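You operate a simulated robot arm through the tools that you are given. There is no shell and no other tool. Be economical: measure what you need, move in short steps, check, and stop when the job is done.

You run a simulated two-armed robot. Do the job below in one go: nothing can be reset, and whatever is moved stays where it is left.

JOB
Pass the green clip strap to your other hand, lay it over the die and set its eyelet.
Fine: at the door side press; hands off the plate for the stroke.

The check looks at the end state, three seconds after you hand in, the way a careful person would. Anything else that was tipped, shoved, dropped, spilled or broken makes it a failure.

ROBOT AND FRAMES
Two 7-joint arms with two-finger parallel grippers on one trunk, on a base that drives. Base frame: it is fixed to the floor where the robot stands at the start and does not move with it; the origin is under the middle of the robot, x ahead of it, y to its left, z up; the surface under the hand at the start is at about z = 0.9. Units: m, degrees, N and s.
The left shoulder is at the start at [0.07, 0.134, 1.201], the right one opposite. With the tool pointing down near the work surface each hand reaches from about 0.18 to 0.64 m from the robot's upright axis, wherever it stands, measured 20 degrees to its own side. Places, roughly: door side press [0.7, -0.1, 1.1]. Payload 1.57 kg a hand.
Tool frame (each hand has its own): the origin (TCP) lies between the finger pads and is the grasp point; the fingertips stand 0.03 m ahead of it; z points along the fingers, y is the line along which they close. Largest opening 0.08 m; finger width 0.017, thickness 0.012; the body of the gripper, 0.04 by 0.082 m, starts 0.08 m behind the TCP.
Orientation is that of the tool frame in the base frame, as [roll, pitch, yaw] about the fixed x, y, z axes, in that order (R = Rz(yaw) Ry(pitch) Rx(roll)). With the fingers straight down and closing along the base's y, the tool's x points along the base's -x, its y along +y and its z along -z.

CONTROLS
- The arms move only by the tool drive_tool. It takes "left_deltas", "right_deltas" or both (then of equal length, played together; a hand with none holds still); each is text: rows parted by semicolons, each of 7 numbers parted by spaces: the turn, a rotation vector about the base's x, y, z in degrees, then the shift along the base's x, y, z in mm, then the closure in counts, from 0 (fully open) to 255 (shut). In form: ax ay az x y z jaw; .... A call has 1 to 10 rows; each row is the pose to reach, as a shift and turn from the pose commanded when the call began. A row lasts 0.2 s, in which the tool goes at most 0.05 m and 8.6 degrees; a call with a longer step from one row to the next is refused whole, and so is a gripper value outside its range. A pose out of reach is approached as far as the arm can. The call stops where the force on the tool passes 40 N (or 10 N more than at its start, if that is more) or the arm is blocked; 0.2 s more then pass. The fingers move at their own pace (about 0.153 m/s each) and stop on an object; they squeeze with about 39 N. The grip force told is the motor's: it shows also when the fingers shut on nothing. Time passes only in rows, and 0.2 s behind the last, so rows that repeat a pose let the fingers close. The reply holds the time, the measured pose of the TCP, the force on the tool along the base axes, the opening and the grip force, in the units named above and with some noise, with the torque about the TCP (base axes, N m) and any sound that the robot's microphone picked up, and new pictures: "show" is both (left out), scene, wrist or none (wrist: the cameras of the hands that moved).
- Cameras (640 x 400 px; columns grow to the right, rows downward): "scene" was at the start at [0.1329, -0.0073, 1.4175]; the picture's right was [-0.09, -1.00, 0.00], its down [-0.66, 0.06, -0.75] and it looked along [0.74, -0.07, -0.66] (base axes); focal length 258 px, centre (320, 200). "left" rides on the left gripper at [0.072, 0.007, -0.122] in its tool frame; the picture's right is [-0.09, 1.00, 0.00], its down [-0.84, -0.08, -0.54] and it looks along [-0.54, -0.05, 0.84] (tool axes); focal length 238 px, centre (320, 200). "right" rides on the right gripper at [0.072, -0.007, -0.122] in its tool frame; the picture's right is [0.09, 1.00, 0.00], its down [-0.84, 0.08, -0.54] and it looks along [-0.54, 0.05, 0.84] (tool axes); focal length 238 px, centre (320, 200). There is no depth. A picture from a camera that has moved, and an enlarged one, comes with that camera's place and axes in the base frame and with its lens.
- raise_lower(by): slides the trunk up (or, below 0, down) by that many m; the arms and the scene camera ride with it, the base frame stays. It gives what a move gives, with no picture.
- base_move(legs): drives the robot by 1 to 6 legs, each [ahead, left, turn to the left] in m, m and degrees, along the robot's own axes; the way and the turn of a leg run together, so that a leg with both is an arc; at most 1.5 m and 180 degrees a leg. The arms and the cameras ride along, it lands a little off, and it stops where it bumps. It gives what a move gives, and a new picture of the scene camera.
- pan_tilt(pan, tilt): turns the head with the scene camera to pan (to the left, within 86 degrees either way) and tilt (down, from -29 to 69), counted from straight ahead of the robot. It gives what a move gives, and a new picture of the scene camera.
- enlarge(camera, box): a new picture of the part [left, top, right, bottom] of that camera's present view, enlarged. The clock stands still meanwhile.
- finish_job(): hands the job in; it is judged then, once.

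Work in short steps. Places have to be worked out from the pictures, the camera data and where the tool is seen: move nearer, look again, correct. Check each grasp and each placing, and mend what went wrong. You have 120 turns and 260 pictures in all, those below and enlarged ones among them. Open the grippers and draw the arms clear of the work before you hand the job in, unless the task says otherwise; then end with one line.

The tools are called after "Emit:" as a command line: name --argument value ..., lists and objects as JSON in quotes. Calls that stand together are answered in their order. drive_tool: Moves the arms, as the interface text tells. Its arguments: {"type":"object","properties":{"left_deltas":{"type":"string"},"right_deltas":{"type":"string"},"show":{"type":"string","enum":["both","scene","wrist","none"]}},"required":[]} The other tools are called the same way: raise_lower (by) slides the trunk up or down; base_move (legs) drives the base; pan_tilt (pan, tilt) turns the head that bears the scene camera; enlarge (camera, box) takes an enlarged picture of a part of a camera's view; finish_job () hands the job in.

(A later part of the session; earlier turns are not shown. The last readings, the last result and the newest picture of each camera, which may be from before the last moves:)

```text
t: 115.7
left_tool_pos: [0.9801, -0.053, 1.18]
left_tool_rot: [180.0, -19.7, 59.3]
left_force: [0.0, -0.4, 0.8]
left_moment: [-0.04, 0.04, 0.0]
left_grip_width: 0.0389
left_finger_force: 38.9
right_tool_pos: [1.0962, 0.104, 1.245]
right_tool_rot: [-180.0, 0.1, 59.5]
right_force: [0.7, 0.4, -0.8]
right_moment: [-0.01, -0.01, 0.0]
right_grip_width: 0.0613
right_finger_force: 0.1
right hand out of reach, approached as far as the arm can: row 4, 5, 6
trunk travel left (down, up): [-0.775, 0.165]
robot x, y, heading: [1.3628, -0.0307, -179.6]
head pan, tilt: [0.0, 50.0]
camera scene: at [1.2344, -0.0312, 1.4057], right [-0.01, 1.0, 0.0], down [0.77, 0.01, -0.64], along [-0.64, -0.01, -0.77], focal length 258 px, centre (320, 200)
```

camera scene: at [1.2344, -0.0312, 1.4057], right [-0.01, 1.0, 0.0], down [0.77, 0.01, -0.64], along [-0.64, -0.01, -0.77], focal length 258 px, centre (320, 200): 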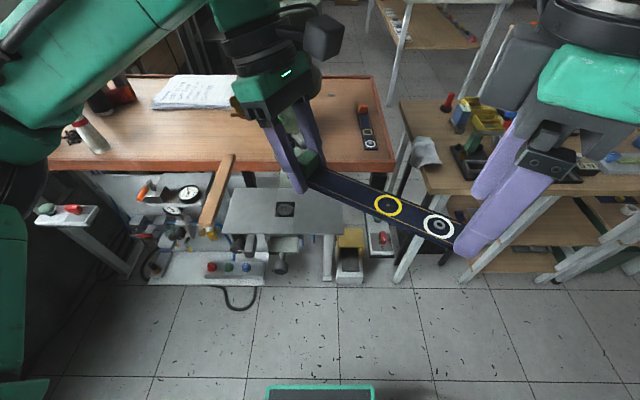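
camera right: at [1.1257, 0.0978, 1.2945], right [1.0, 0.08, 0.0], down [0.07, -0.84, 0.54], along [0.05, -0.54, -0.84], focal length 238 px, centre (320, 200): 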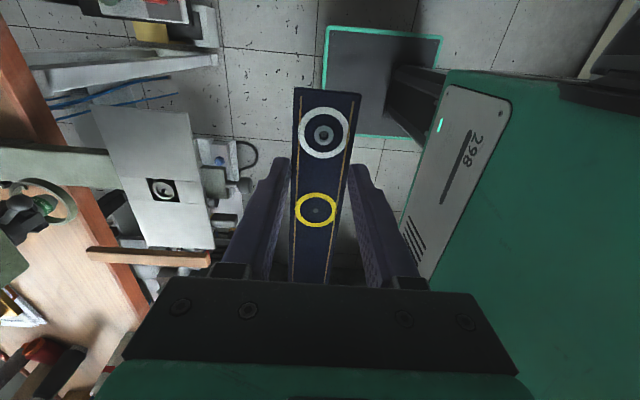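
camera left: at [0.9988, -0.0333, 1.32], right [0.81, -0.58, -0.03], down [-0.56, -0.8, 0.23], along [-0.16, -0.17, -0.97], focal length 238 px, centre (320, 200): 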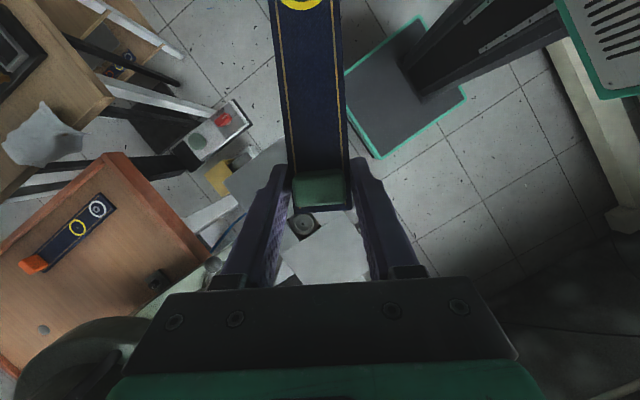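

The strap is now in the left hand alone. I swing it to yaw 90° above the plate (TCP ≈ (0.90, -0.289, 1.08)), while the right hand yaws back and moves aside.

Emit:
drive_tool --left_deltas "0 0 4 -10 -30 10 255; 0 0 9 -20 -65 10 255; 0 0 14 -30 -100 5 255; 0 0 19 -40 -135 0 255; 0 0 24 -52 -170 -20 255; 0 0 29 -65 -205 -50 255; 0 0 30.6 -80 -236 -75 255; 0 0 30.6 -80 -236 -90 255" --right_deltas "0 0 -8 0 10 0 60; 0 0 -16 0 20 0 60; 0 0 -24 0 30 0 0; 0 0 -32 0 40 0 0; 0 0 -40 0 50 0 0; 0 0 -48 0 60 0 0; 0 0 -56 0 70 0 0; 0 0 -59.5 0 80 0 0" --show "both"

```text
t: 117.5
left_tool_pos: [0.8993, -0.2879, 1.0898]
left_tool_rot: [-180.0, -19.6, 90.0]
left_force: [0.0, 0.9, -0.4]
left_moment: [-0.05, -0.04, 0.0]
left_grip_width: 0.0388
left_finger_force: 38.9
right_tool_pos: [1.0966, 0.1842, 1.2429]
right_tool_rot: [179.9, 0.1, -0.1]
right_force: [-0.5, 0.5, -0.1]
right_moment: [-0.04, -0.01, 0.02]
right_grip_width: 0.0798
right_finger_force: 0.1
trunk travel left (down, up): [-0.775, 0.165]
robot x, y, heading: [1.3622, -0.0315, -179.5]
head pan, tilt: [0.0, 50.0]
camera scene: at [1.2345, -0.0315, 1.4057], right [-0.01, 1.0, 0.0], down [0.77, 0.01, -0.64], along [-0.64, -0.01, -0.77], focal length 258 px, centre (320, 200)
camera right: at [1.1686, 0.1893, 1.3651], right [0.09, -1.0, 0.0], down [-0.84, -0.08, 0.54], along [-0.54, -0.05, -0.84], focal length 238 px, centre (320, 200)
camera left: at [0.9064, -0.2603, 1.2284], right [1.0, -0.09, -0.03], down [-0.08, -0.97, 0.23], along [-0.05, -0.22, -0.97], focal length 238 px, centre (320, 200)
```

scene: 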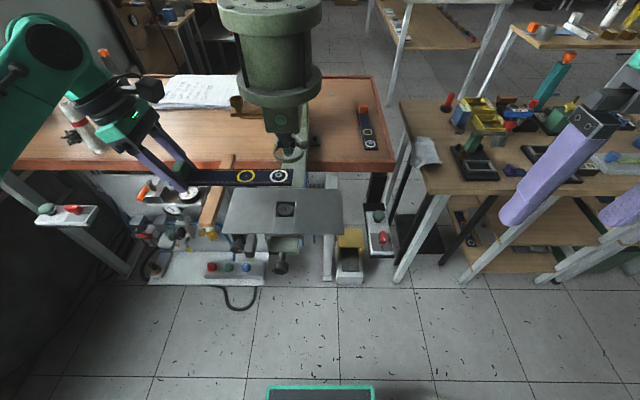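
right: 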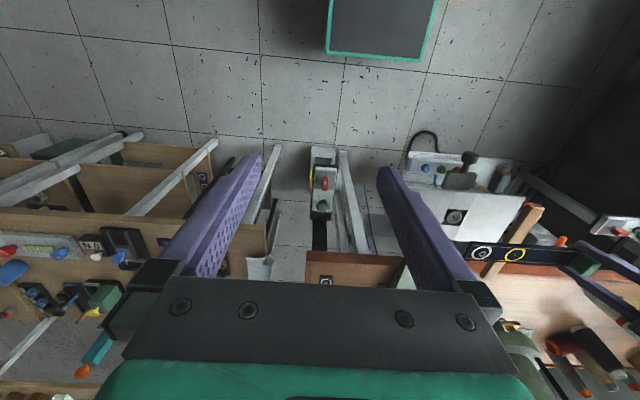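
left: 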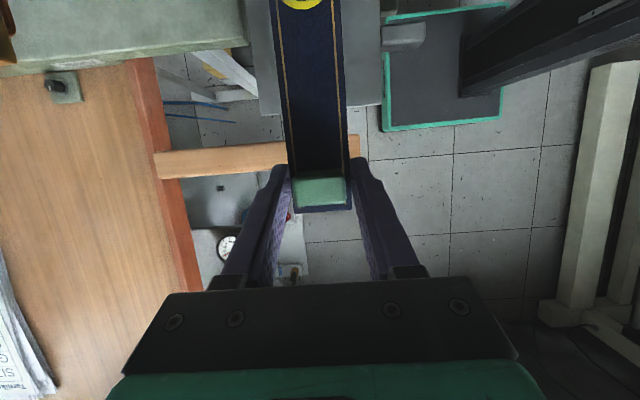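

I enlarge the scene view to measure the eyelet against the die.

Emit:
enlarge --camera "scene" --box '[200, 140, 360, 260]'

Emit:
enlarge --camera "right" --box '[400, 150, 600, 300]'

```text
3.33 times, centred on (280, 200) of scene
camera zoom: at [1.2345, -0.0315, 1.4057], right [-0.01, 1.0, 0.0], down [0.77, 0.01, -0.64], along [-0.64, -0.01, -0.77], focal length 862 px, centre (453, 200)
```

zoom: 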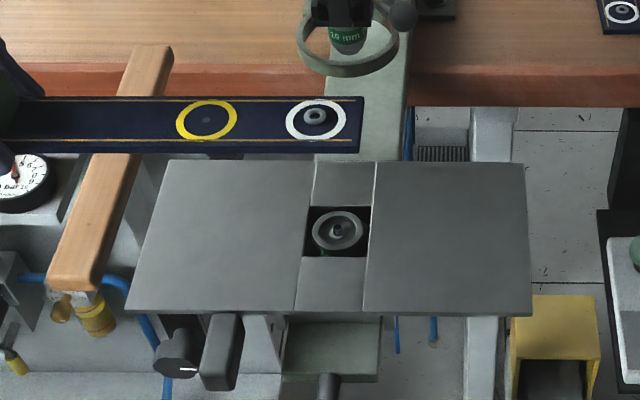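

```text
2.67 times, centred on (500, 225) of right
camera zoom: at [1.1686, 0.1893, 1.3651], right [0.09, -1.0, 0.0], down [-0.84, -0.08, 0.54], along [-0.54, -0.05, -0.84], focal length 636 px, centre (-160, 133)
```

zoom: 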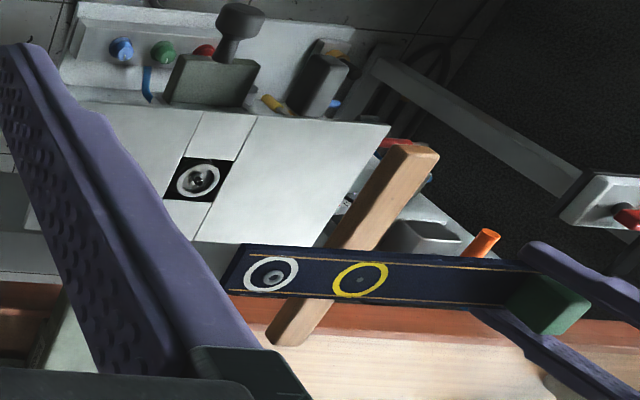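

Eyelet and die agree within ~2 mm. I lower the strap with a +1 mm correction in x and y, stopping just above the plate.

Emit:
drive_tool --left_deltas "0 0 0 1 1 -25 255; 0 0 0 1 1 -50 255; 0 0 0 1 1 -70 255; 0 0 0 1 1 -78 255" --show "scene"

Emit:
enlarge --camera "scene" --box '[200, 140, 360, 260]'

Emit:
enlarge --camera "right" --box '[400, 150, 600, 300]'

```text
t: 118.5
left_tool_pos: [0.9013, -0.2869, 1.0115]
left_tool_rot: [-179.9, -19.8, 89.9]
left_force: [-0.1, 0.4, -1.4]
left_moment: [-0.03, -0.01, 0.04]
left_grip_width: 0.0388
left_finger_force: 39.5
right_tool_pos: [1.0971, 0.1809, 1.2446]
right_tool_rot: [179.9, -0.1, 0.0]
right_force: [-0.1, -0.1, -0.2]
right_moment: [0.01, 0.02, -0.04]
right_grip_width: 0.0801
right_finger_force: 0.2
trunk travel left (down, up): [-0.775, 0.165]
robot x, y, heading: [1.3619, -0.0327, -179.4]
head pan, tilt: [0.0, 50.0]
camera scene: at [1.2339, -0.0325, 1.4056], right [-0.01, 1.0, 0.0], down [0.77, 0.01, -0.64], along [-0.64, -0.01, -0.77], focal length 258 px, centre (320, 200)
```

scene: 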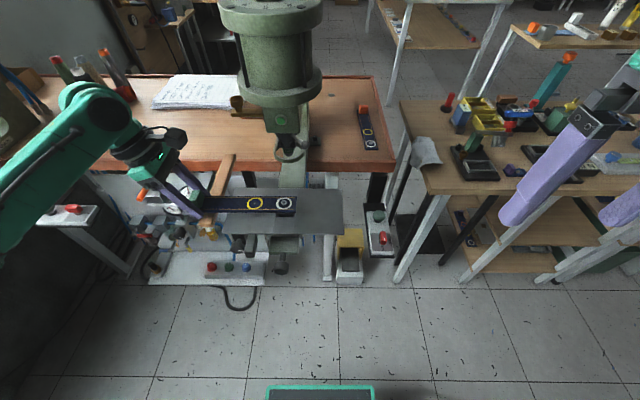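

```text
3.33 times, centred on (280, 200) of scene
camera zoom: at [1.2339, -0.0325, 1.4056], right [-0.01, 1.0, 0.0], down [0.77, 0.01, -0.64], along [-0.64, -0.01, -0.77], focal length 862 px, centre (453, 200)
```

zoom: 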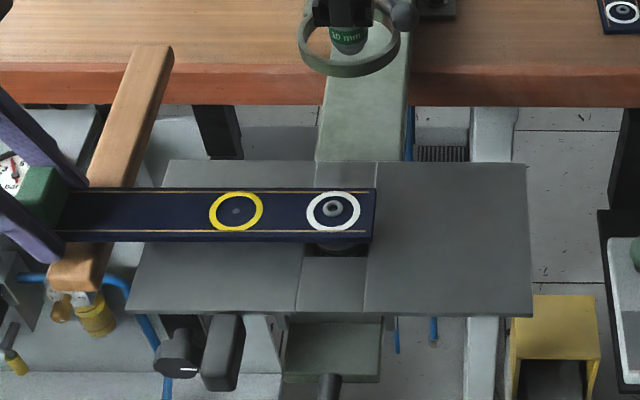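

```text
2.67 times, centred on (500, 225) of right
camera zoom: at [1.168, 0.1883, 1.3652], right [0.09, -1.0, 0.0], down [-0.84, -0.08, 0.54], along [-0.54, -0.05, -0.84], focal length 636 px, centre (-160, 133)
```

zoom: 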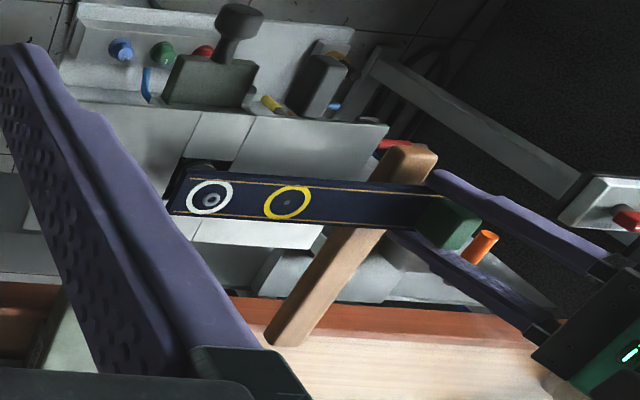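

Still aligned. I lower in 4 mm steps until contact shows.

Emit:
drive_tool --left_deltas "0 0 0 0 0 -5 255; 0 0 0 0 0 -9 255" --show "none"

```text
t: 119.1
left_tool_pos: [0.9048, -0.2864, 1.0051]
left_tool_rot: [-179.8, -19.8, 89.8]
left_force: [4.8, -2.1, 12.0]
left_moment: [-0.01, 0.2, -0.01]
left_grip_width: 0.039
left_finger_force: 38.8
right_tool_pos: [1.0991, 0.1831, 1.2451]
right_tool_rot: [179.8, 0.2, 0.0]
right_force: [-0.7, -0.6, 0.6]
right_moment: [0.0, -0.01, 0.02]
right_grip_width: 0.0801
right_finger_force: 0.1
trunk travel left (down, up): [-0.775, 0.165]
robot x, y, heading: [1.3658, -0.0334, -179.4]
head pan, tilt: [0.0, 50.0]
```

Contact at TCP z≈1.005 with 12 N. I look closely.

Emit:
enlarge --camera "scene" --box '[230, 170, 350, 260]'

Emit:
enlarge --camera "right" --box '[440, 170, 580, 275]'

Emit:
enlarge --camera "left" --box '[160, 0, 480, 300]'

```text
4.44 times, centred on (290, 215) of scene
camera zoom: at [1.2376, -0.0315, 1.4062], right [-0.01, 1.0, 0.0], down [0.76, 0.01, -0.64], along [-0.64, -0.01, -0.76], focal length 1149 px, centre (453, 133)
```

zoom: 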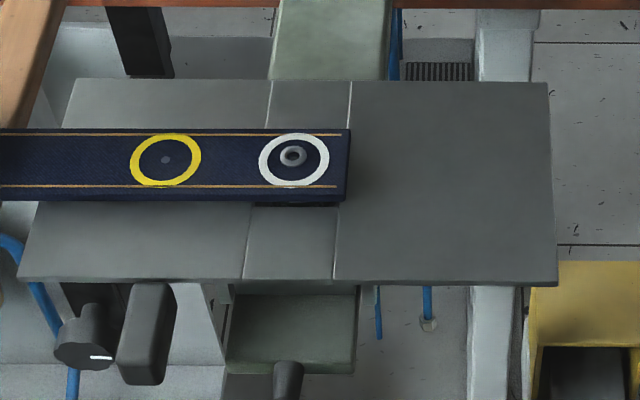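

```text
3.81 times, centred on (510, 222) of right
camera zoom: at [1.1715, 0.1893, 1.3657], right [0.09, -1.0, 0.0], down [-0.83, -0.08, 0.55], along [-0.54, -0.05, -0.84], focal length 908 px, centre (-404, 114)
```

zoom: 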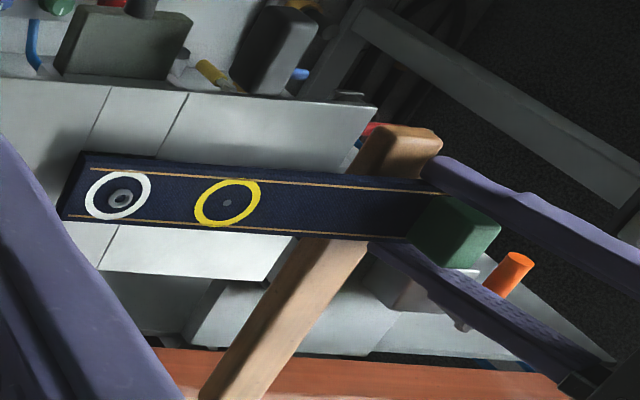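

```text
1.33 times, centred on (320, 150) of left
camera zoom: at [0.9114, -0.2594, 1.1451], right [1.0, -0.09, -0.04], down [-0.08, -0.97, 0.23], along [-0.05, -0.22, -0.97], focal length 318 px, centre (320, 267)
```

zoom: 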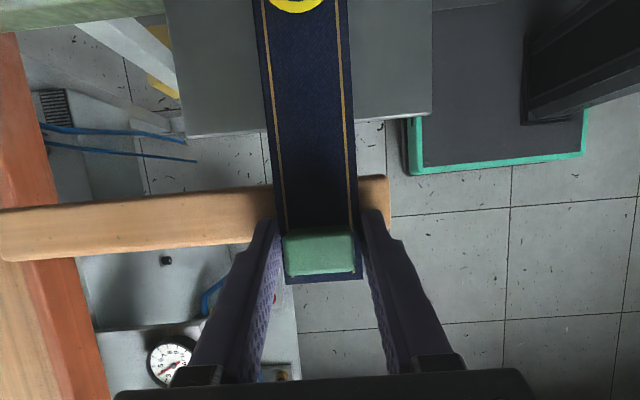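

The left fingertips seem to be touching the wooden bar, which passes under the strap near y≈-0.27 at about fingertip height. I raise 12 mm and check that the bar hasn't moved.

Emit:
drive_tool --left_deltas "0 0 0 -1 0 9 255; 0 0 0 -1 0 15 255" --show "both"

Emit:
enlarge --camera "scene" --box '[140, 140, 300, 260]'

Emit:
enlarge --camera "right" --box '[440, 150, 600, 270]'

```text
t: 119.7
left_tool_pos: [0.9009, -0.2863, 1.0187]
left_tool_rot: [179.9, -19.8, 90.1]
left_force: [0.0, -0.2, -0.4]
left_moment: [-0.04, 0.05, 0.0]
left_grip_width: 0.0386
left_finger_force: 39.3
right_tool_pos: [1.0972, 0.182, 1.2448]
right_tool_rot: [180.0, 0.2, 0.2]
right_force: [-0.5, -0.2, -0.9]
right_moment: [0.01, 0.01, 0.04]
right_grip_width: 0.0798
right_finger_force: 0.0
trunk travel left (down, up): [-0.775, 0.165]
robot x, y, heading: [1.3635, -0.0318, -179.3]
head pan, tilt: [0.0, 50.0]
camera scene: at [1.2351, -0.0319, 1.4057], right [-0.01, 1.0, 0.0], down [0.77, 0.01, -0.64], along [-0.64, -0.01, -0.77], focal length 258 px, centre (320, 200)
camera left: at [0.9084, -0.2588, 1.1583], right [1.0, -0.09, -0.03], down [-0.08, -0.97, 0.23], along [-0.05, -0.22, -0.97], focal length 238 px, centre (320, 200)
```

scene: 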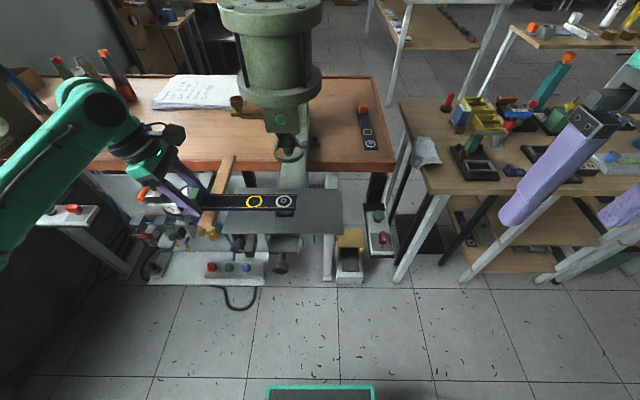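
left: 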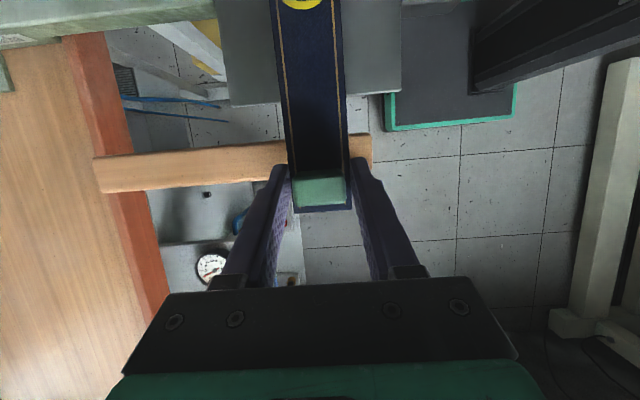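

```text
3.33 times, centred on (220, 200) of scene
camera zoom: at [1.2351, -0.0319, 1.4057], right [-0.01, 1.0, 0.0], down [0.77, 0.01, -0.64], along [-0.64, -0.01, -0.77], focal length 862 px, centre (653, 200)
```

zoom: 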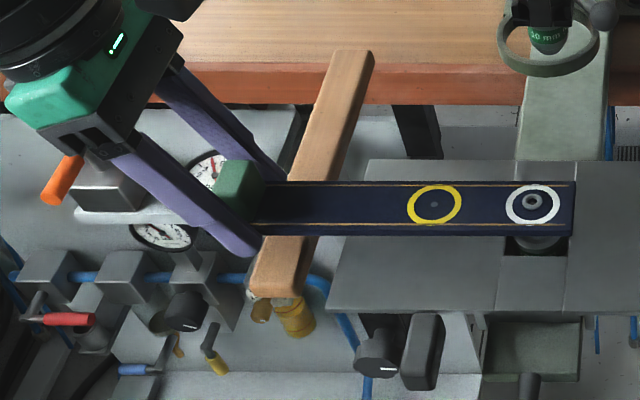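

```text
3.33 times, centred on (520, 210) of right
camera zoom: at [1.1692, 0.1889, 1.3652], right [0.09, -1.0, 0.0], down [-0.84, -0.08, 0.54], along [-0.54, -0.05, -0.84], focal length 794 px, centre (-347, 167)
```

zoom: 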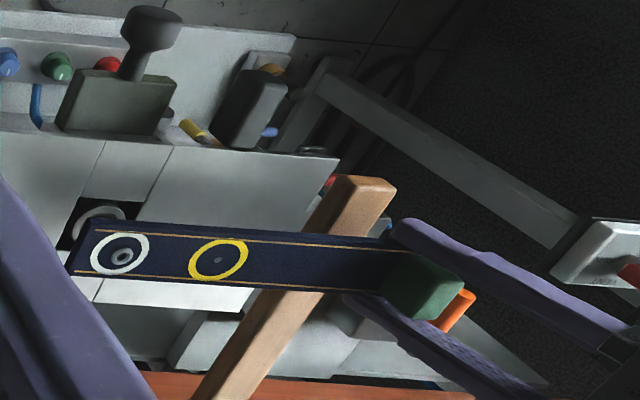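

The bar hasn't moved visibly; its end is at ≈(0.94, -0.26, 0.976), right under the fingertips. Triangulated eyelet (0.902, -0.110) vs die (0.9036, -0.109): I shift +1.6/+0.7 mm, stop just above the bar, and open the fingers only to ~45 mm so the strap drops a few mm, guided.

Emit:
drive_tool --left_deltas "0 0 0 1.6 0.7 -5 255; 0 0 0 1.6 0.7 -9 255; 0 0 0 1.6 0.7 -9 255" --show "none"

```text
t: 120.5
left_tool_pos: [0.9027, -0.2869, 1.0094]
left_tool_rot: [180.0, -19.8, 90.1]
left_force: [0.2, -0.1, -0.7]
left_moment: [-0.05, 0.04, 0.01]
left_grip_width: 0.039
left_finger_force: 39.1
right_tool_pos: [1.0969, 0.1815, 1.2442]
right_tool_rot: [179.9, 0.0, 0.1]
right_force: [-1.2, -0.2, 0.6]
right_moment: [-0.02, -0.04, 0.02]
right_grip_width: 0.08
right_finger_force: 0.0
trunk travel left (down, up): [-0.775, 0.165]
robot x, y, heading: [1.3629, -0.0317, -179.5]
head pan, tilt: [0.0, 50.0]
```

No contact yet. I part the fingers to ~45 mm.

Emit:
drive_tool --left_deltas "0 0 0 0 0 0 120; 0 0 0 0 0 0 110; 0 0 0 0 0 0 110" --show "scene"

Emit:
enlarge --camera "scene" --box '[180, 150, 340, 270]'

Emit:
enlarge --camera "right" --box '[440, 150, 600, 270]'

```text
t: 121.3
left_tool_pos: [0.9026, -0.2862, 1.0089]
left_tool_rot: [180.0, -19.9, 90.0]
left_force: [0.5, 0.2, 0.7]
left_moment: [-0.01, -0.02, 0.01]
left_grip_width: 0.0454
left_finger_force: 0.0
right_tool_pos: [1.0964, 0.1832, 1.2438]
right_tool_rot: [-179.9, 0.1, 0.0]
right_force: [-0.2, -0.7, 0.5]
right_moment: [-0.01, -0.01, -0.01]
right_grip_width: 0.0799
right_finger_force: 0.1
trunk travel left (down, up): [-0.775, 0.165]
robot x, y, heading: [1.3645, -0.0331, -179.4]
head pan, tilt: [0.0, 50.0]
camera scene: at [1.2341, -0.0323, 1.4056], right [-0.01, 1.0, 0.0], down [0.77, 0.01, -0.64], along [-0.64, -0.01, -0.77], focal length 258 px, centre (320, 200)
```

scene: 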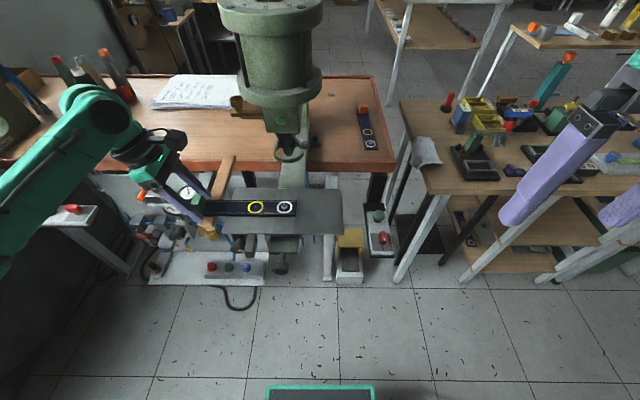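

```text
3.33 times, centred on (260, 210) of scene
camera zoom: at [1.2341, -0.0323, 1.4056], right [-0.01, 1.0, 0.0], down [0.77, 0.01, -0.64], along [-0.64, -0.01, -0.77], focal length 862 px, centre (520, 167)
```

zoom: 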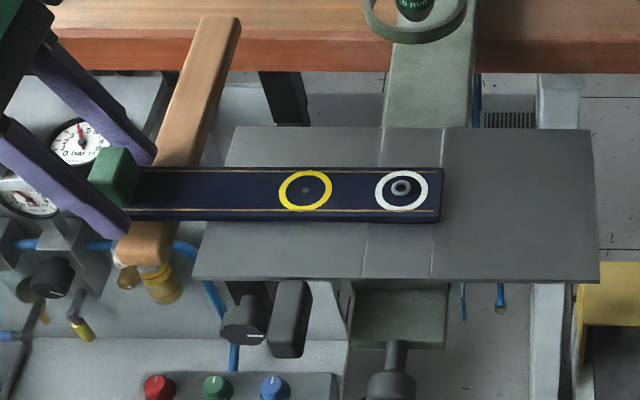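

```text
3.33 times, centred on (520, 210) of right
camera zoom: at [1.1682, 0.1885, 1.3652], right [0.09, -1.0, 0.0], down [-0.84, -0.08, 0.54], along [-0.54, -0.05, -0.84], focal length 794 px, centre (-347, 167)
```

zoom: 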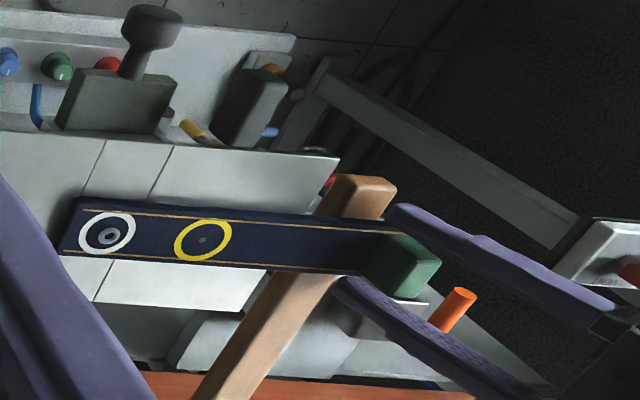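

The strap has dropped flat onto the plate; eyelet ≈(0.902, -0.111) on the die within measuring error. I open the left hand a bit more and back it out along the finger direction.

Emit:
drive_tool --left_deltas "0 0 0 0 0 0 70; 0 0 0 0 -7 19 60; 0 0 0 0 -17 47 60; 0 0 0 0 -30 85 60; 0 0 0 0 -50 120 60; 0 0 0 20 -70 150 60" --show "scene"

Emit:
enlarge --camera "scene" --box '[180, 150, 340, 270]'

Emit:
enlarge --camera "right" --box '[440, 150, 600, 270]'

```text
t: 122.7
left_tool_pos: [0.9258, -0.3554, 1.1621]
left_tool_rot: [-179.9, -19.7, 90.0]
left_force: [0.7, -0.9, 0.1]
left_moment: [-0.02, 0.07, 0.02]
left_grip_width: 0.0612
left_finger_force: 0.1
right_tool_pos: [1.0984, 0.1821, 1.2442]
right_tool_rot: [180.0, 0.3, 0.1]
right_force: [0.4, -0.5, 0.7]
right_moment: [0.0, 0.01, 0.0]
right_grip_width: 0.0798
right_finger_force: 0.0
trunk travel left (down, up): [-0.775, 0.165]
robot x, y, heading: [1.3649, -0.0313, -179.1]
head pan, tilt: [0.0, 50.0]
camera scene: at [1.2369, -0.0329, 1.4059], right [-0.01, 1.0, 0.0], down [0.76, 0.01, -0.64], along [-0.64, -0.01, -0.76], focal length 258 px, centre (320, 200)
```

scene: 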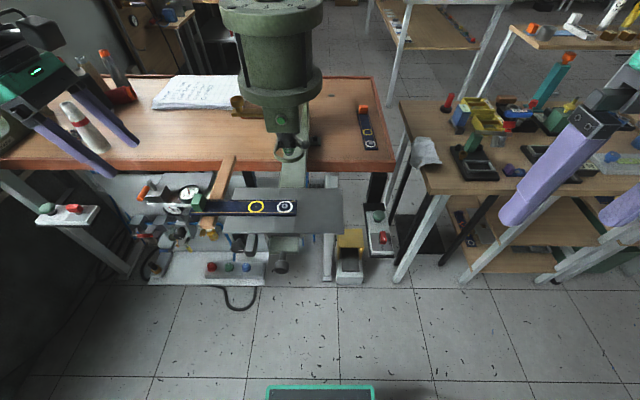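

```text
3.33 times, centred on (260, 210) of scene
camera zoom: at [1.2369, -0.0329, 1.4059], right [-0.01, 1.0, 0.0], down [0.76, 0.01, -0.64], along [-0.64, -0.01, -0.76], focal length 862 px, centre (520, 167)
```

zoom: 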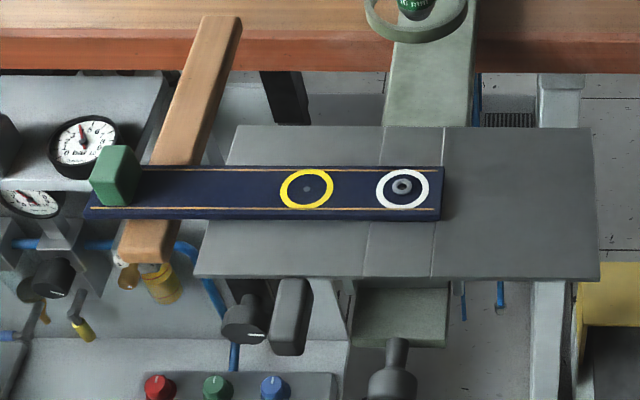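

```text
3.33 times, centred on (520, 210) of right
camera zoom: at [1.1709, 0.188, 1.3657], right [0.09, -1.0, 0.0], down [-0.84, -0.08, 0.54], along [-0.54, -0.05, -0.84], focal length 794 px, centre (-347, 167)
```

zoom: 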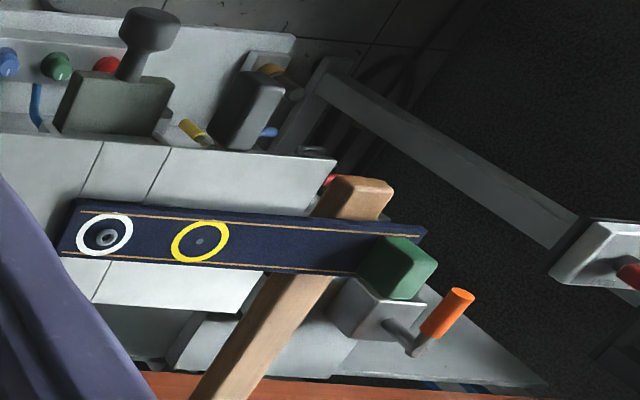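

The strap rests stably. Next I inspect the selector box and the carriage/handle area for how the plate moves.

Emit:
enlarge --camera "scene" --box '[340, 195, 420, 265]'

Emit:
enlarge --camera "scene" --box '[130, 175, 300, 290]'

```text
5.71 times, centred on (380, 230) of scene
camera zoom: at [1.2369, -0.0329, 1.4059], right [-0.01, 1.0, 0.0], down [0.76, 0.01, -0.64], along [-0.64, -0.01, -0.76], focal length 1477 px, centre (-23, 29)
```

zoom: 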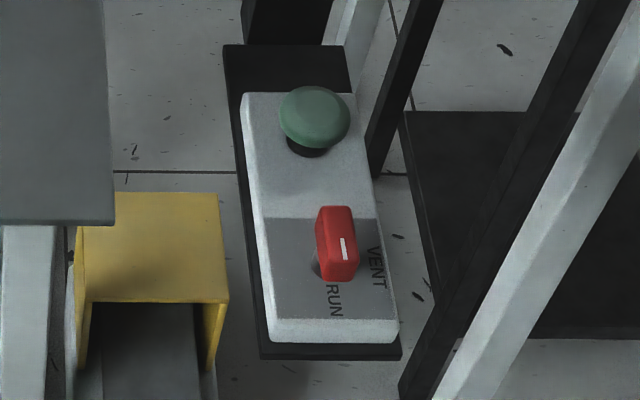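

```text
3.48 times, centred on (215, 232) of scene
camera zoom: at [1.2369, -0.0329, 1.4059], right [-0.01, 1.0, 0.0], down [0.76, 0.01, -0.64], along [-0.64, -0.01, -0.76], focal length 899 px, centre (685, 87)
```

zoom: 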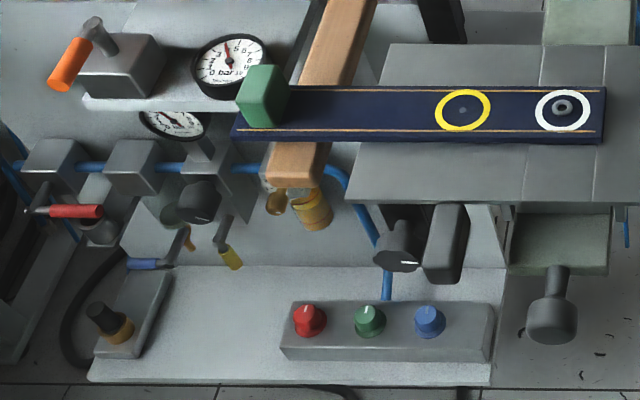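

The selector's mark points to RUN and the lamp is lit. The ball handle of the carriage is at ≈(1.02, -0.108, 0.955); I bring the right hand above it for a closer look.

Emit:
drive_tool --right_deltas "0 0 0 -10 -45 0 0; 0 0 0 -20 -90 0 0; 0 0 0 -30 -135 -10 0; 0 0 0 -40 -180 -30 0; 0 0 0 -50 -225 -50 0; 0 0 0 -60 -265 -75 0; 0 0 0 -70 -290 -100 0; 0 0 0 -75 -290 -120 0" --show "both"

```text
refused: row 4 steps farther than a row can; nothing moved
```

Emit:
drive_tool --right_deltas "0 0 0 -10 -40 0 0; 0 0 0 -20 -80 0 0; 0 0 0 -30 -120 -10 0; 0 0 0 -40 -160 -25 0; 0 0 0 -50 -200 -45 0; 0 0 0 -60 -240 -65 0; 0 0 0 -70 -270 -90 0; 0 0 0 -75 -290 -120 0" --show "both"

```text
t: 124.5
left_tool_pos: [0.9222, -0.3552, 1.1601]
left_tool_rot: [180.0, -19.7, 90.0]
left_force: [-0.8, 0.2, -0.4]
left_moment: [0.02, -0.01, -0.01]
left_grip_width: 0.0612
left_finger_force: 0.1
right_tool_pos: [1.021, -0.1088, 1.123]
right_tool_rot: [180.0, 0.1, 0.0]
right_force: [0.4, -0.3, 0.1]
right_moment: [0.03, -0.04, 0.04]
right_grip_width: 0.0799
right_finger_force: 0.0
trunk travel left (down, up): [-0.775, 0.165]
robot x, y, heading: [1.3643, -0.0362, -179.2]
head pan, tilt: [0.0, 50.0]
camera scene: at [1.2335, -0.0332, 1.4056], right [-0.01, 1.0, 0.0], down [0.77, 0.01, -0.64], along [-0.64, -0.01, -0.77], focal length 258 px, centre (320, 200)
camera right: at [1.0927, -0.103, 1.2454], right [0.09, -1.0, 0.0], down [-0.84, -0.08, 0.54], along [-0.54, -0.05, -0.84], focal length 238 px, centre (320, 200)
```

scene: 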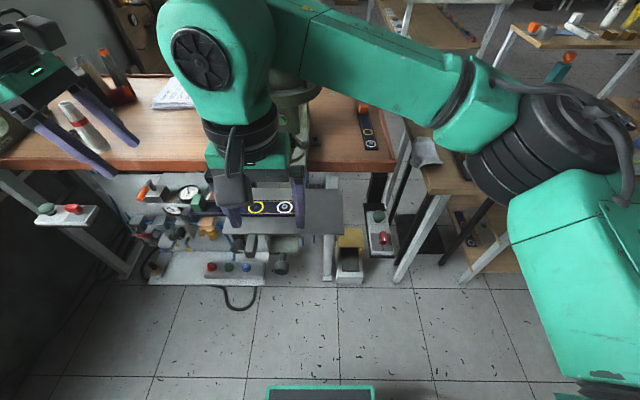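
right: 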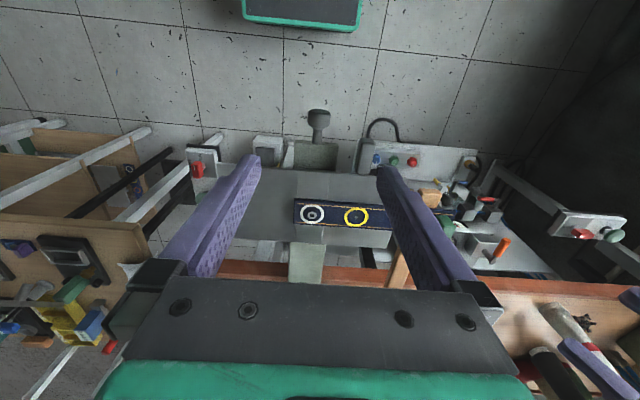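

Emit:
enlarge --camera "right" --box '[240, 90, 400, 290]'

```text
2.00 times, centred on (320, 190) of right
camera zoom: at [1.0927, -0.103, 1.2454], right [0.09, -1.0, 0.0], down [-0.84, -0.08, 0.54], along [-0.54, -0.05, -0.84], focal length 477 px, centre (320, 220)
```

zoom: 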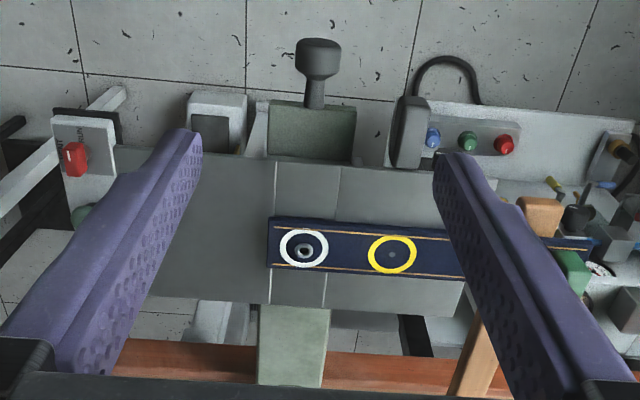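

The handle's ball is at ≈(1.023, -0.107, 0.970), on a block under the plate's front. I lower the right hand around it and grip it.

Emit:
drive_tool --right_deltas "0 0 0 1 1 -45 0; 0 0 0 2 1 -90 0; 0 0 0 2 1 -130 0; 0 0 0 2 1 -151 0" --show "wrist"

```text
t: 125.5
left_tool_pos: [0.9233, -0.3556, 1.1605]
left_tool_rot: [-180.0, -19.8, 89.9]
left_force: [0.5, -0.1, -0.1]
left_moment: [0.03, -0.04, -0.02]
left_grip_width: 0.0611
left_finger_force: 0.1
right_tool_pos: [1.0212, -0.1073, 0.9723]
right_tool_rot: [179.9, 0.1, 0.1]
right_force: [-0.1, -0.4, 0.5]
right_moment: [0.0, -0.02, 0.0]
right_grip_width: 0.0799
right_finger_force: 0.2
trunk travel left (down, up): [-0.775, 0.165]
robot x, y, heading: [1.3632, -0.0316, -179.3]
head pan, tilt: [0.0, 50.0]
camera right: at [1.0933, -0.1014, 1.0943], right [0.09, -1.0, 0.0], down [-0.84, -0.08, 0.54], along [-0.54, -0.05, -0.84], focal length 238 px, centre (320, 200)
```

right: 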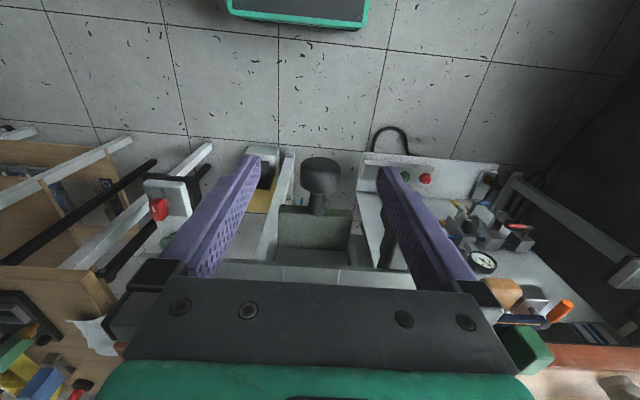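

The ball is between the fingers. I close and then test-push 30 mm towards the press.

Emit:
drive_tool --right_deltas "0 0 0 0 0 -4 255; 0 0 0 0 0 -4 255; 0 0 0 0 0 -4 255; 0 0 0 -5 0 -4 255; 0 0 0 -10 0 -4 255; 0 0 0 -15 0 -4 255" --show "both"

```text
t: 126.9
left_tool_pos: [0.9251, -0.3568, 1.1608]
left_tool_rot: [-179.9, -19.8, 90.0]
left_force: [0.4, -0.3, 0.3]
left_moment: [0.0, 0.01, 0.0]
left_grip_width: 0.0613
left_finger_force: 0.0
right_tool_pos: [1.0088, -0.1085, 0.9711]
right_tool_rot: [179.9, 0.1, 0.1]
right_force: [0.7, -6.4, 12.4]
right_moment: [-0.29, -0.44, 0.12]
right_grip_width: 0.0271
right_finger_force: 37.7
trunk travel left (down, up): [-0.775, 0.165]
robot x, y, heading: [1.3636, -0.0312, -179.5]
head pan, tilt: [0.0, 50.0]
camera scene: at [1.2361, -0.034, 1.4059], right [-0.01, 1.0, 0.0], down [0.77, 0.01, -0.64], along [-0.64, -0.01, -0.77], focal length 258 px, centre (320, 200)
camera right: at [1.081, -0.1018, 1.0916], right [0.09, -1.0, 0.0], down [-0.84, -0.08, 0.54], along [-0.54, -0.05, -0.84], focal length 238 px, centre (320, 200)
```

scene: 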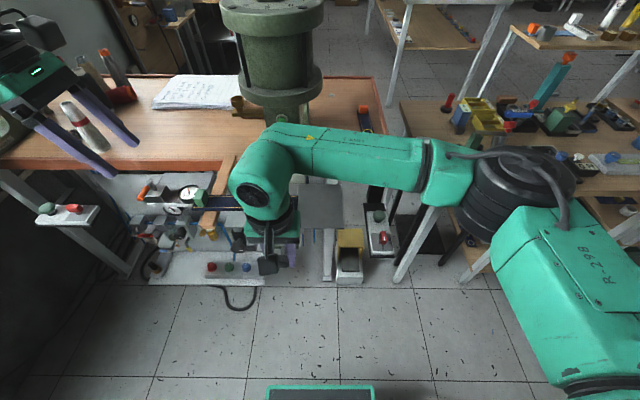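
right: 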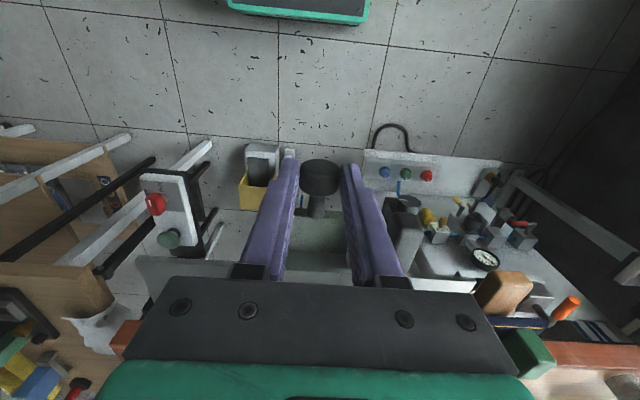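

It moved 12 mm with hardly any force along x, so the carriage seems to slide. I relax the vertical offset and push on another 30 mm, watching.

Emit:
drive_tool --right_deltas "0 0 0 0 1 3 255; 0 0 0 -10 1 3 255; 0 0 0 -20 1 3 255; 0 0 0 -30 1 3 255" --show "wrist"

Emit:
enlarge --camera "left" --box '[160, 0, 480, 200]'

```text
t: 127.9
left_tool_pos: [0.9218, -0.3588, 1.1578]
left_tool_rot: [179.9, -20.0, 90.0]
left_force: [-0.6, 0.5, 0.7]
left_moment: [0.02, -0.01, 0.03]
left_grip_width: 0.0613
left_finger_force: 0.0
right_tool_pos: [0.976, -0.1077, 0.9705]
right_tool_rot: [-179.8, -0.1, 0.1]
right_force: [2.2, -10.4, -20.2]
right_moment: [-0.13, 0.43, 0.03]
right_grip_width: 0.0272
right_finger_force: 38.0
trunk travel left (down, up): [-0.775, 0.165]
robot x, y, heading: [1.3603, -0.0299, -179.4]
head pan, tilt: [0.0, 50.0]
camera right: at [1.0475, -0.1024, 1.092], right [0.09, -1.0, 0.0], down [-0.84, -0.08, 0.54], along [-0.54, -0.05, -0.84], focal length 238 px, centre (320, 200)
```

right: 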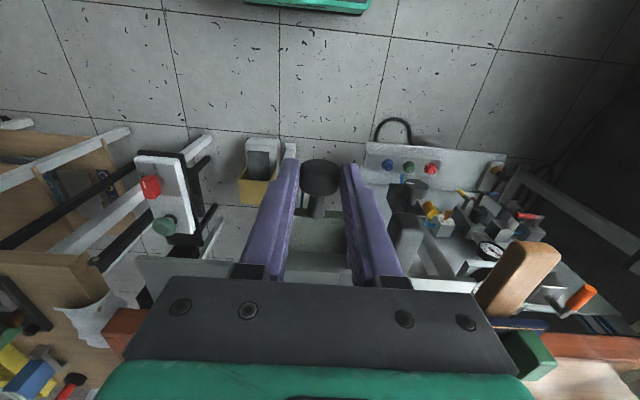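

```text
2.00 times, centred on (320, 100) of left
camera zoom: at [0.9274, -0.3315, 1.2983], right [1.0, -0.09, -0.03], down [-0.08, -0.97, 0.22], along [-0.05, -0.22, -0.97], focal length 477 px, centre (320, 400)
```

zoom: 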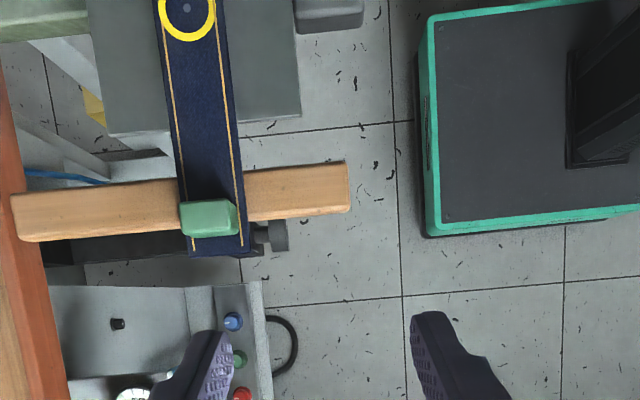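

The carriage and strap move together freely. I trim the side and vertical forces and keep pushing 40 mm more.

Emit:
drive_tool --right_deltas "0 0 0 0 -2 -1.8 255; 0 0 0 -10 -2 -1.8 255; 0 0 0 -20 -2 -1.8 255; 0 0 0 -30 -2 -1.8 255; 0 0 0 -40 -2 -1.8 255" --show "none"

Emit:
enlarge --camera "left" --box '[160, 0, 480, 200]'

```text
t: 129.1
left_tool_pos: [0.9226, -0.3537, 1.1611]
left_tool_rot: [180.0, -19.8, 90.0]
left_force: [-0.7, -0.7, -0.2]
left_moment: [-0.01, 0.01, -0.02]
left_grip_width: 0.0611
left_finger_force: 0.2
right_tool_pos: [0.9366, -0.1084, 0.9719]
right_tool_rot: [179.9, 0.0, 0.0]
right_force: [-0.6, 0.1, -2.5]
right_moment: [0.15, -1.06, -0.03]
right_grip_width: 0.0274
right_finger_force: 37.7
trunk travel left (down, up): [-0.775, 0.165]
robot x, y, heading: [1.363, -0.0321, -179.4]
head pan, tilt: [0.0, 50.0]
```

```text
2.00 times, centred on (320, 100) of left
camera zoom: at [0.929, -0.3276, 1.3002], right [1.0, -0.09, -0.03], down [-0.08, -0.97, 0.23], along [-0.05, -0.22, -0.97], focal length 477 px, centre (320, 400)
```

zoom: 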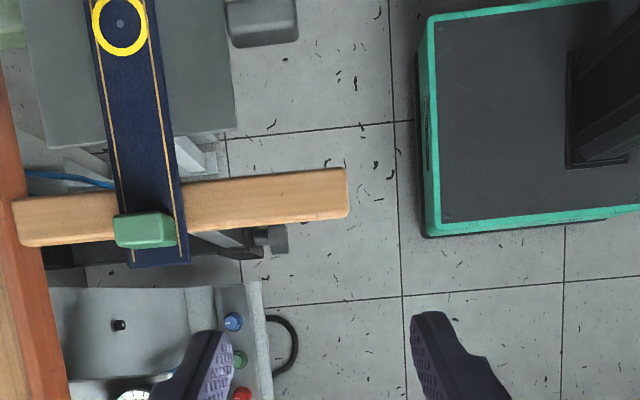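

The slide works; but pushing further upright would bring the wrist near the press head (front face ≈ x 0.82). I release the ball, lift off, and check the state.

Emit:
drive_tool --right_deltas "0 0 0 0 0 0 120; 0 0 0 0 0 0 60; 0 0 0 5 0 30 60; 0 0 0 20 0 70 60; 0 0 0 40 0 100 60; 0 0 0 60 0 110 100" --show "both"

```text
t: 130.5
left_tool_pos: [0.9225, -0.3552, 1.1612]
left_tool_rot: [-179.9, -19.8, 90.0]
left_force: [0.3, 0.4, 0.1]
left_moment: [0.0, -0.01, -0.01]
left_grip_width: 0.0613
left_finger_force: 0.2
right_tool_pos: [0.9992, -0.1061, 1.083]
right_tool_rot: [180.0, 0.1, 0.1]
right_force: [-0.1, -0.3, -0.2]
right_moment: [-0.01, 0.0, 0.01]
right_grip_width: 0.0485
right_finger_force: 0.0
trunk travel left (down, up): [-0.775, 0.165]
robot x, y, heading: [1.3626, -0.0307, -179.4]
head pan, tilt: [0.0, 50.0]
camera scene: at [1.2347, -0.0324, 1.4057], right [-0.01, 1.0, 0.0], down [0.77, 0.01, -0.64], along [-0.64, -0.01, -0.77], focal length 258 px, centre (320, 200)
camera right: at [1.0718, -0.1007, 1.2035], right [0.09, -1.0, 0.0], down [-0.84, -0.08, 0.54], along [-0.54, -0.05, -0.84], focal length 238 px, centre (320, 200)
```

scene: 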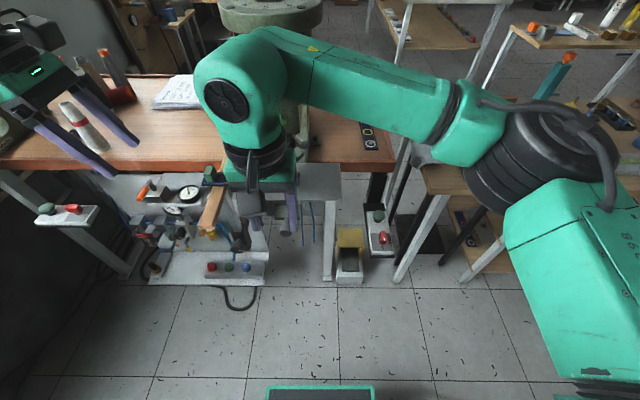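
right: 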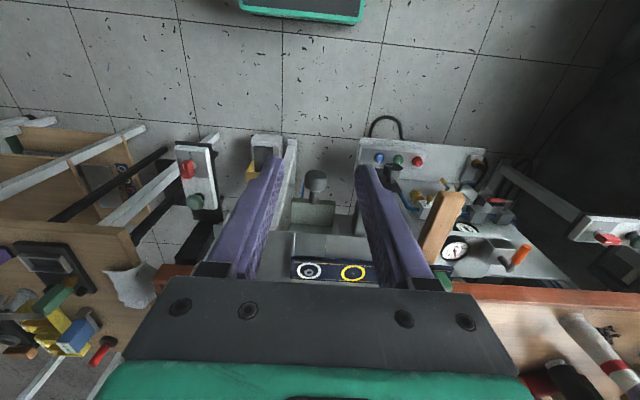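

I back the base 0.12 m to gain room and lean the right hand forward 32°, fingers closed, for pushing the ball from its front.

Emit:
base_move --legs '[[-0.12, 0, 0]]'

Emit:
drive_tool --right_deltas "0 8 0 -10 0 0 255; 0 16 0 -25 0 0 255; 0 24 0 -40 0 0 255; 0 32 0 -55 0 0 255; 0 32 0 -60 0 -10 255" --show "both"

```text
t: 131.8
left_tool_pos: [1.0402, -0.3533, 1.1606]
left_tool_rot: [179.9, -19.8, 89.9]
left_force: [-0.5, -0.2, -0.5]
left_moment: [-0.01, -0.03, 0.01]
left_grip_width: 0.061
left_finger_force: 0.0
right_tool_pos: [1.116, -0.1053, 1.0812]
right_tool_rot: [-180.0, -0.1, 0.1]
right_force: [-0.6, 0.4, 0.8]
right_moment: [-0.01, 0.03, -0.02]
right_grip_width: 0.0485
right_finger_force: 0.1
trunk travel left (down, up): [-0.775, 0.165]
robot x, y, heading: [1.4818, -0.0278, -179.3]
head pan, tilt: [0.0, 50.0]
camera scene: at [1.3498, -0.0312, 1.4054], right [-0.01, 1.0, 0.0], down [0.77, 0.01, -0.64], along [-0.64, -0.01, -0.77], focal length 258 px, centre (320, 200)
```

scene: 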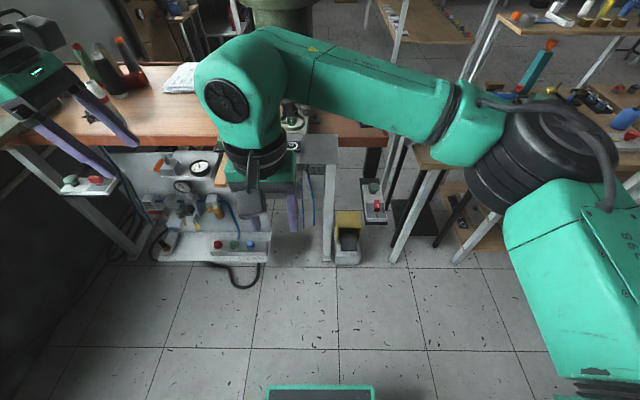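

```text
t: 133.0
left_tool_pos: [1.0394, -0.3538, 1.1616]
left_tool_rot: [180.0, -19.7, 89.8]
left_force: [0.6, 0.0, -0.3]
left_moment: [0.01, 0.02, 0.02]
left_grip_width: 0.0613
left_finger_force: 0.0
right_tool_pos: [1.0552, -0.1066, 1.0723]
right_tool_rot: [-180.0, 32.0, 0.0]
right_force: [-0.3, 0.5, -0.7]
right_moment: [-0.02, 0.02, 0.03]
right_grip_width: 0.0
right_finger_force: 21.2
trunk travel left (down, up): [-0.775, 0.165]
robot x, y, heading: [1.4837, -0.0325, -179.5]
head pan, tilt: [0.0, 50.0]
camera scene: at [1.3513, -0.0312, 1.4056], right [-0.01, 1.0, 0.0], down [0.77, 0.01, -0.64], along [-0.64, -0.01, -0.77], focal length 258 px, centre (320, 200)
camera right: at [1.181, -0.0999, 1.1361], right [0.08, -1.0, -0.05], down [-0.42, -0.08, 0.9], along [-0.9, -0.05, -0.42], focal length 238 px, centre (320, 200)
```

scene: 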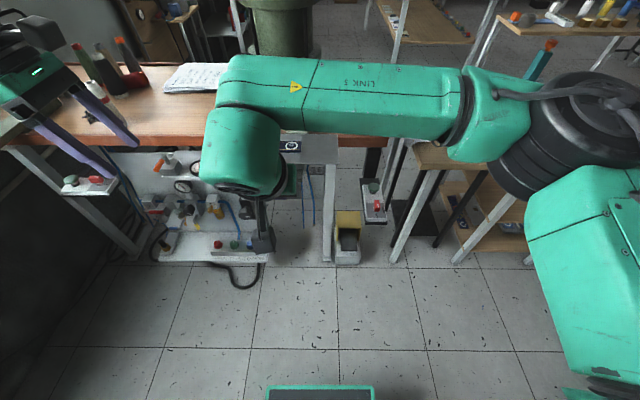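
right: 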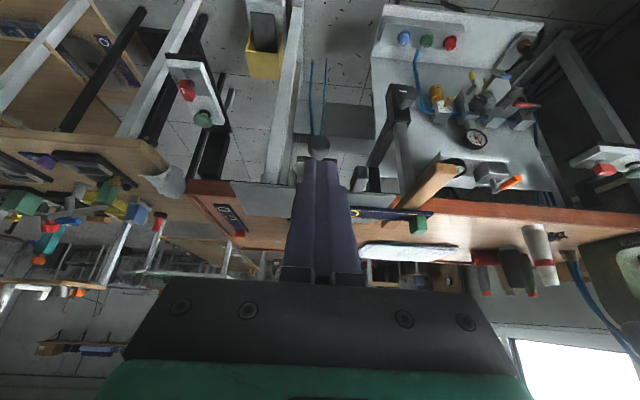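

The ball is just beyond the closed fingertips. I lower the tip to ball height in front of it.

Emit:
drive_tool --right_deltas "0 0 0 0 0 -40 255; 0 0 0 -20 0 -78 255; 0 0 0 -50 0 -79 255; 0 0 0 -64 0 -79 255" --show "wrist"

```text
t: 134.0
left_tool_pos: [1.0403, -0.3527, 1.1596]
left_tool_rot: [180.0, -19.8, 89.9]
left_force: [-0.3, 0.2, -0.2]
left_moment: [0.03, -0.03, 0.0]
left_grip_width: 0.0612
left_finger_force: 0.0
right_tool_pos: [0.9901, -0.1041, 0.9937]
right_tool_rot: [179.9, 32.0, 0.0]
right_force: [-0.4, 0.1, 0.5]
right_moment: [0.02, -0.03, 0.0]
right_grip_width: 0.0001
right_finger_force: 21.5
trunk travel left (down, up): [-0.775, 0.165]
robot x, y, heading: [1.4796, -0.0304, -179.7]
head pan, tilt: [0.0, 50.0]
camera right: at [1.1166, -0.0982, 1.0583], right [0.08, -1.0, -0.05], down [-0.42, -0.08, 0.9], along [-0.9, -0.05, -0.43], focal length 238 px, centre (320, 200)
```

right: 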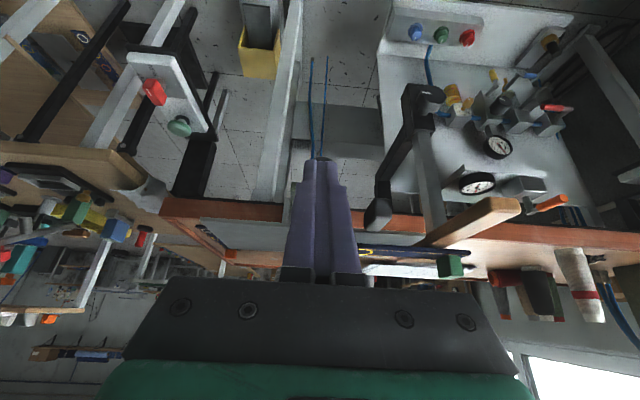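

The ball is directly ahead of the tip. I push slowly towards the press.

Emit:
drive_tool --right_deltas "0 0 0 -10 0 0 255; 0 0 0 -20 0 0 255; 0 0 0 -30 0 0 255; 0 0 0 -38 0 0 255; 0 0 0 -46 0 0 255" --show "wrist"

```text
t: 135.2
left_tool_pos: [1.0401, -0.3521, 1.1607]
left_tool_rot: [-180.0, -19.8, 89.9]
left_force: [0.5, -0.3, 0.1]
left_moment: [0.04, 0.0, -0.01]
left_grip_width: 0.0613
left_finger_force: 0.1
right_tool_pos: [0.9465, -0.1048, 0.9942]
right_tool_rot: [179.9, 32.0, 0.0]
right_force: [-0.3, 0.8, 0.2]
right_moment: [-0.02, -0.01, 0.0]
right_grip_width: 0.0
right_finger_force: 21.0
trunk travel left (down, up): [-0.775, 0.165]
robot x, y, heading: [1.4778, -0.0301, -179.5]
head pan, tilt: [0.0, 50.0]
camera right: at [1.0727, -0.1, 1.0581], right [0.08, -1.0, -0.05], down [-0.42, -0.08, 0.9], along [-0.9, -0.05, -0.43], focal length 238 px, centre (320, 200)
```

right: 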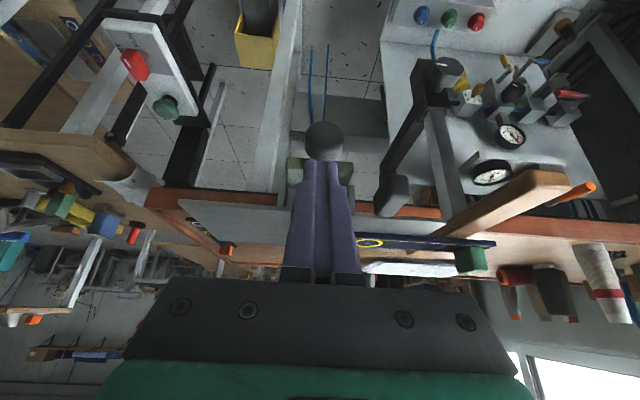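

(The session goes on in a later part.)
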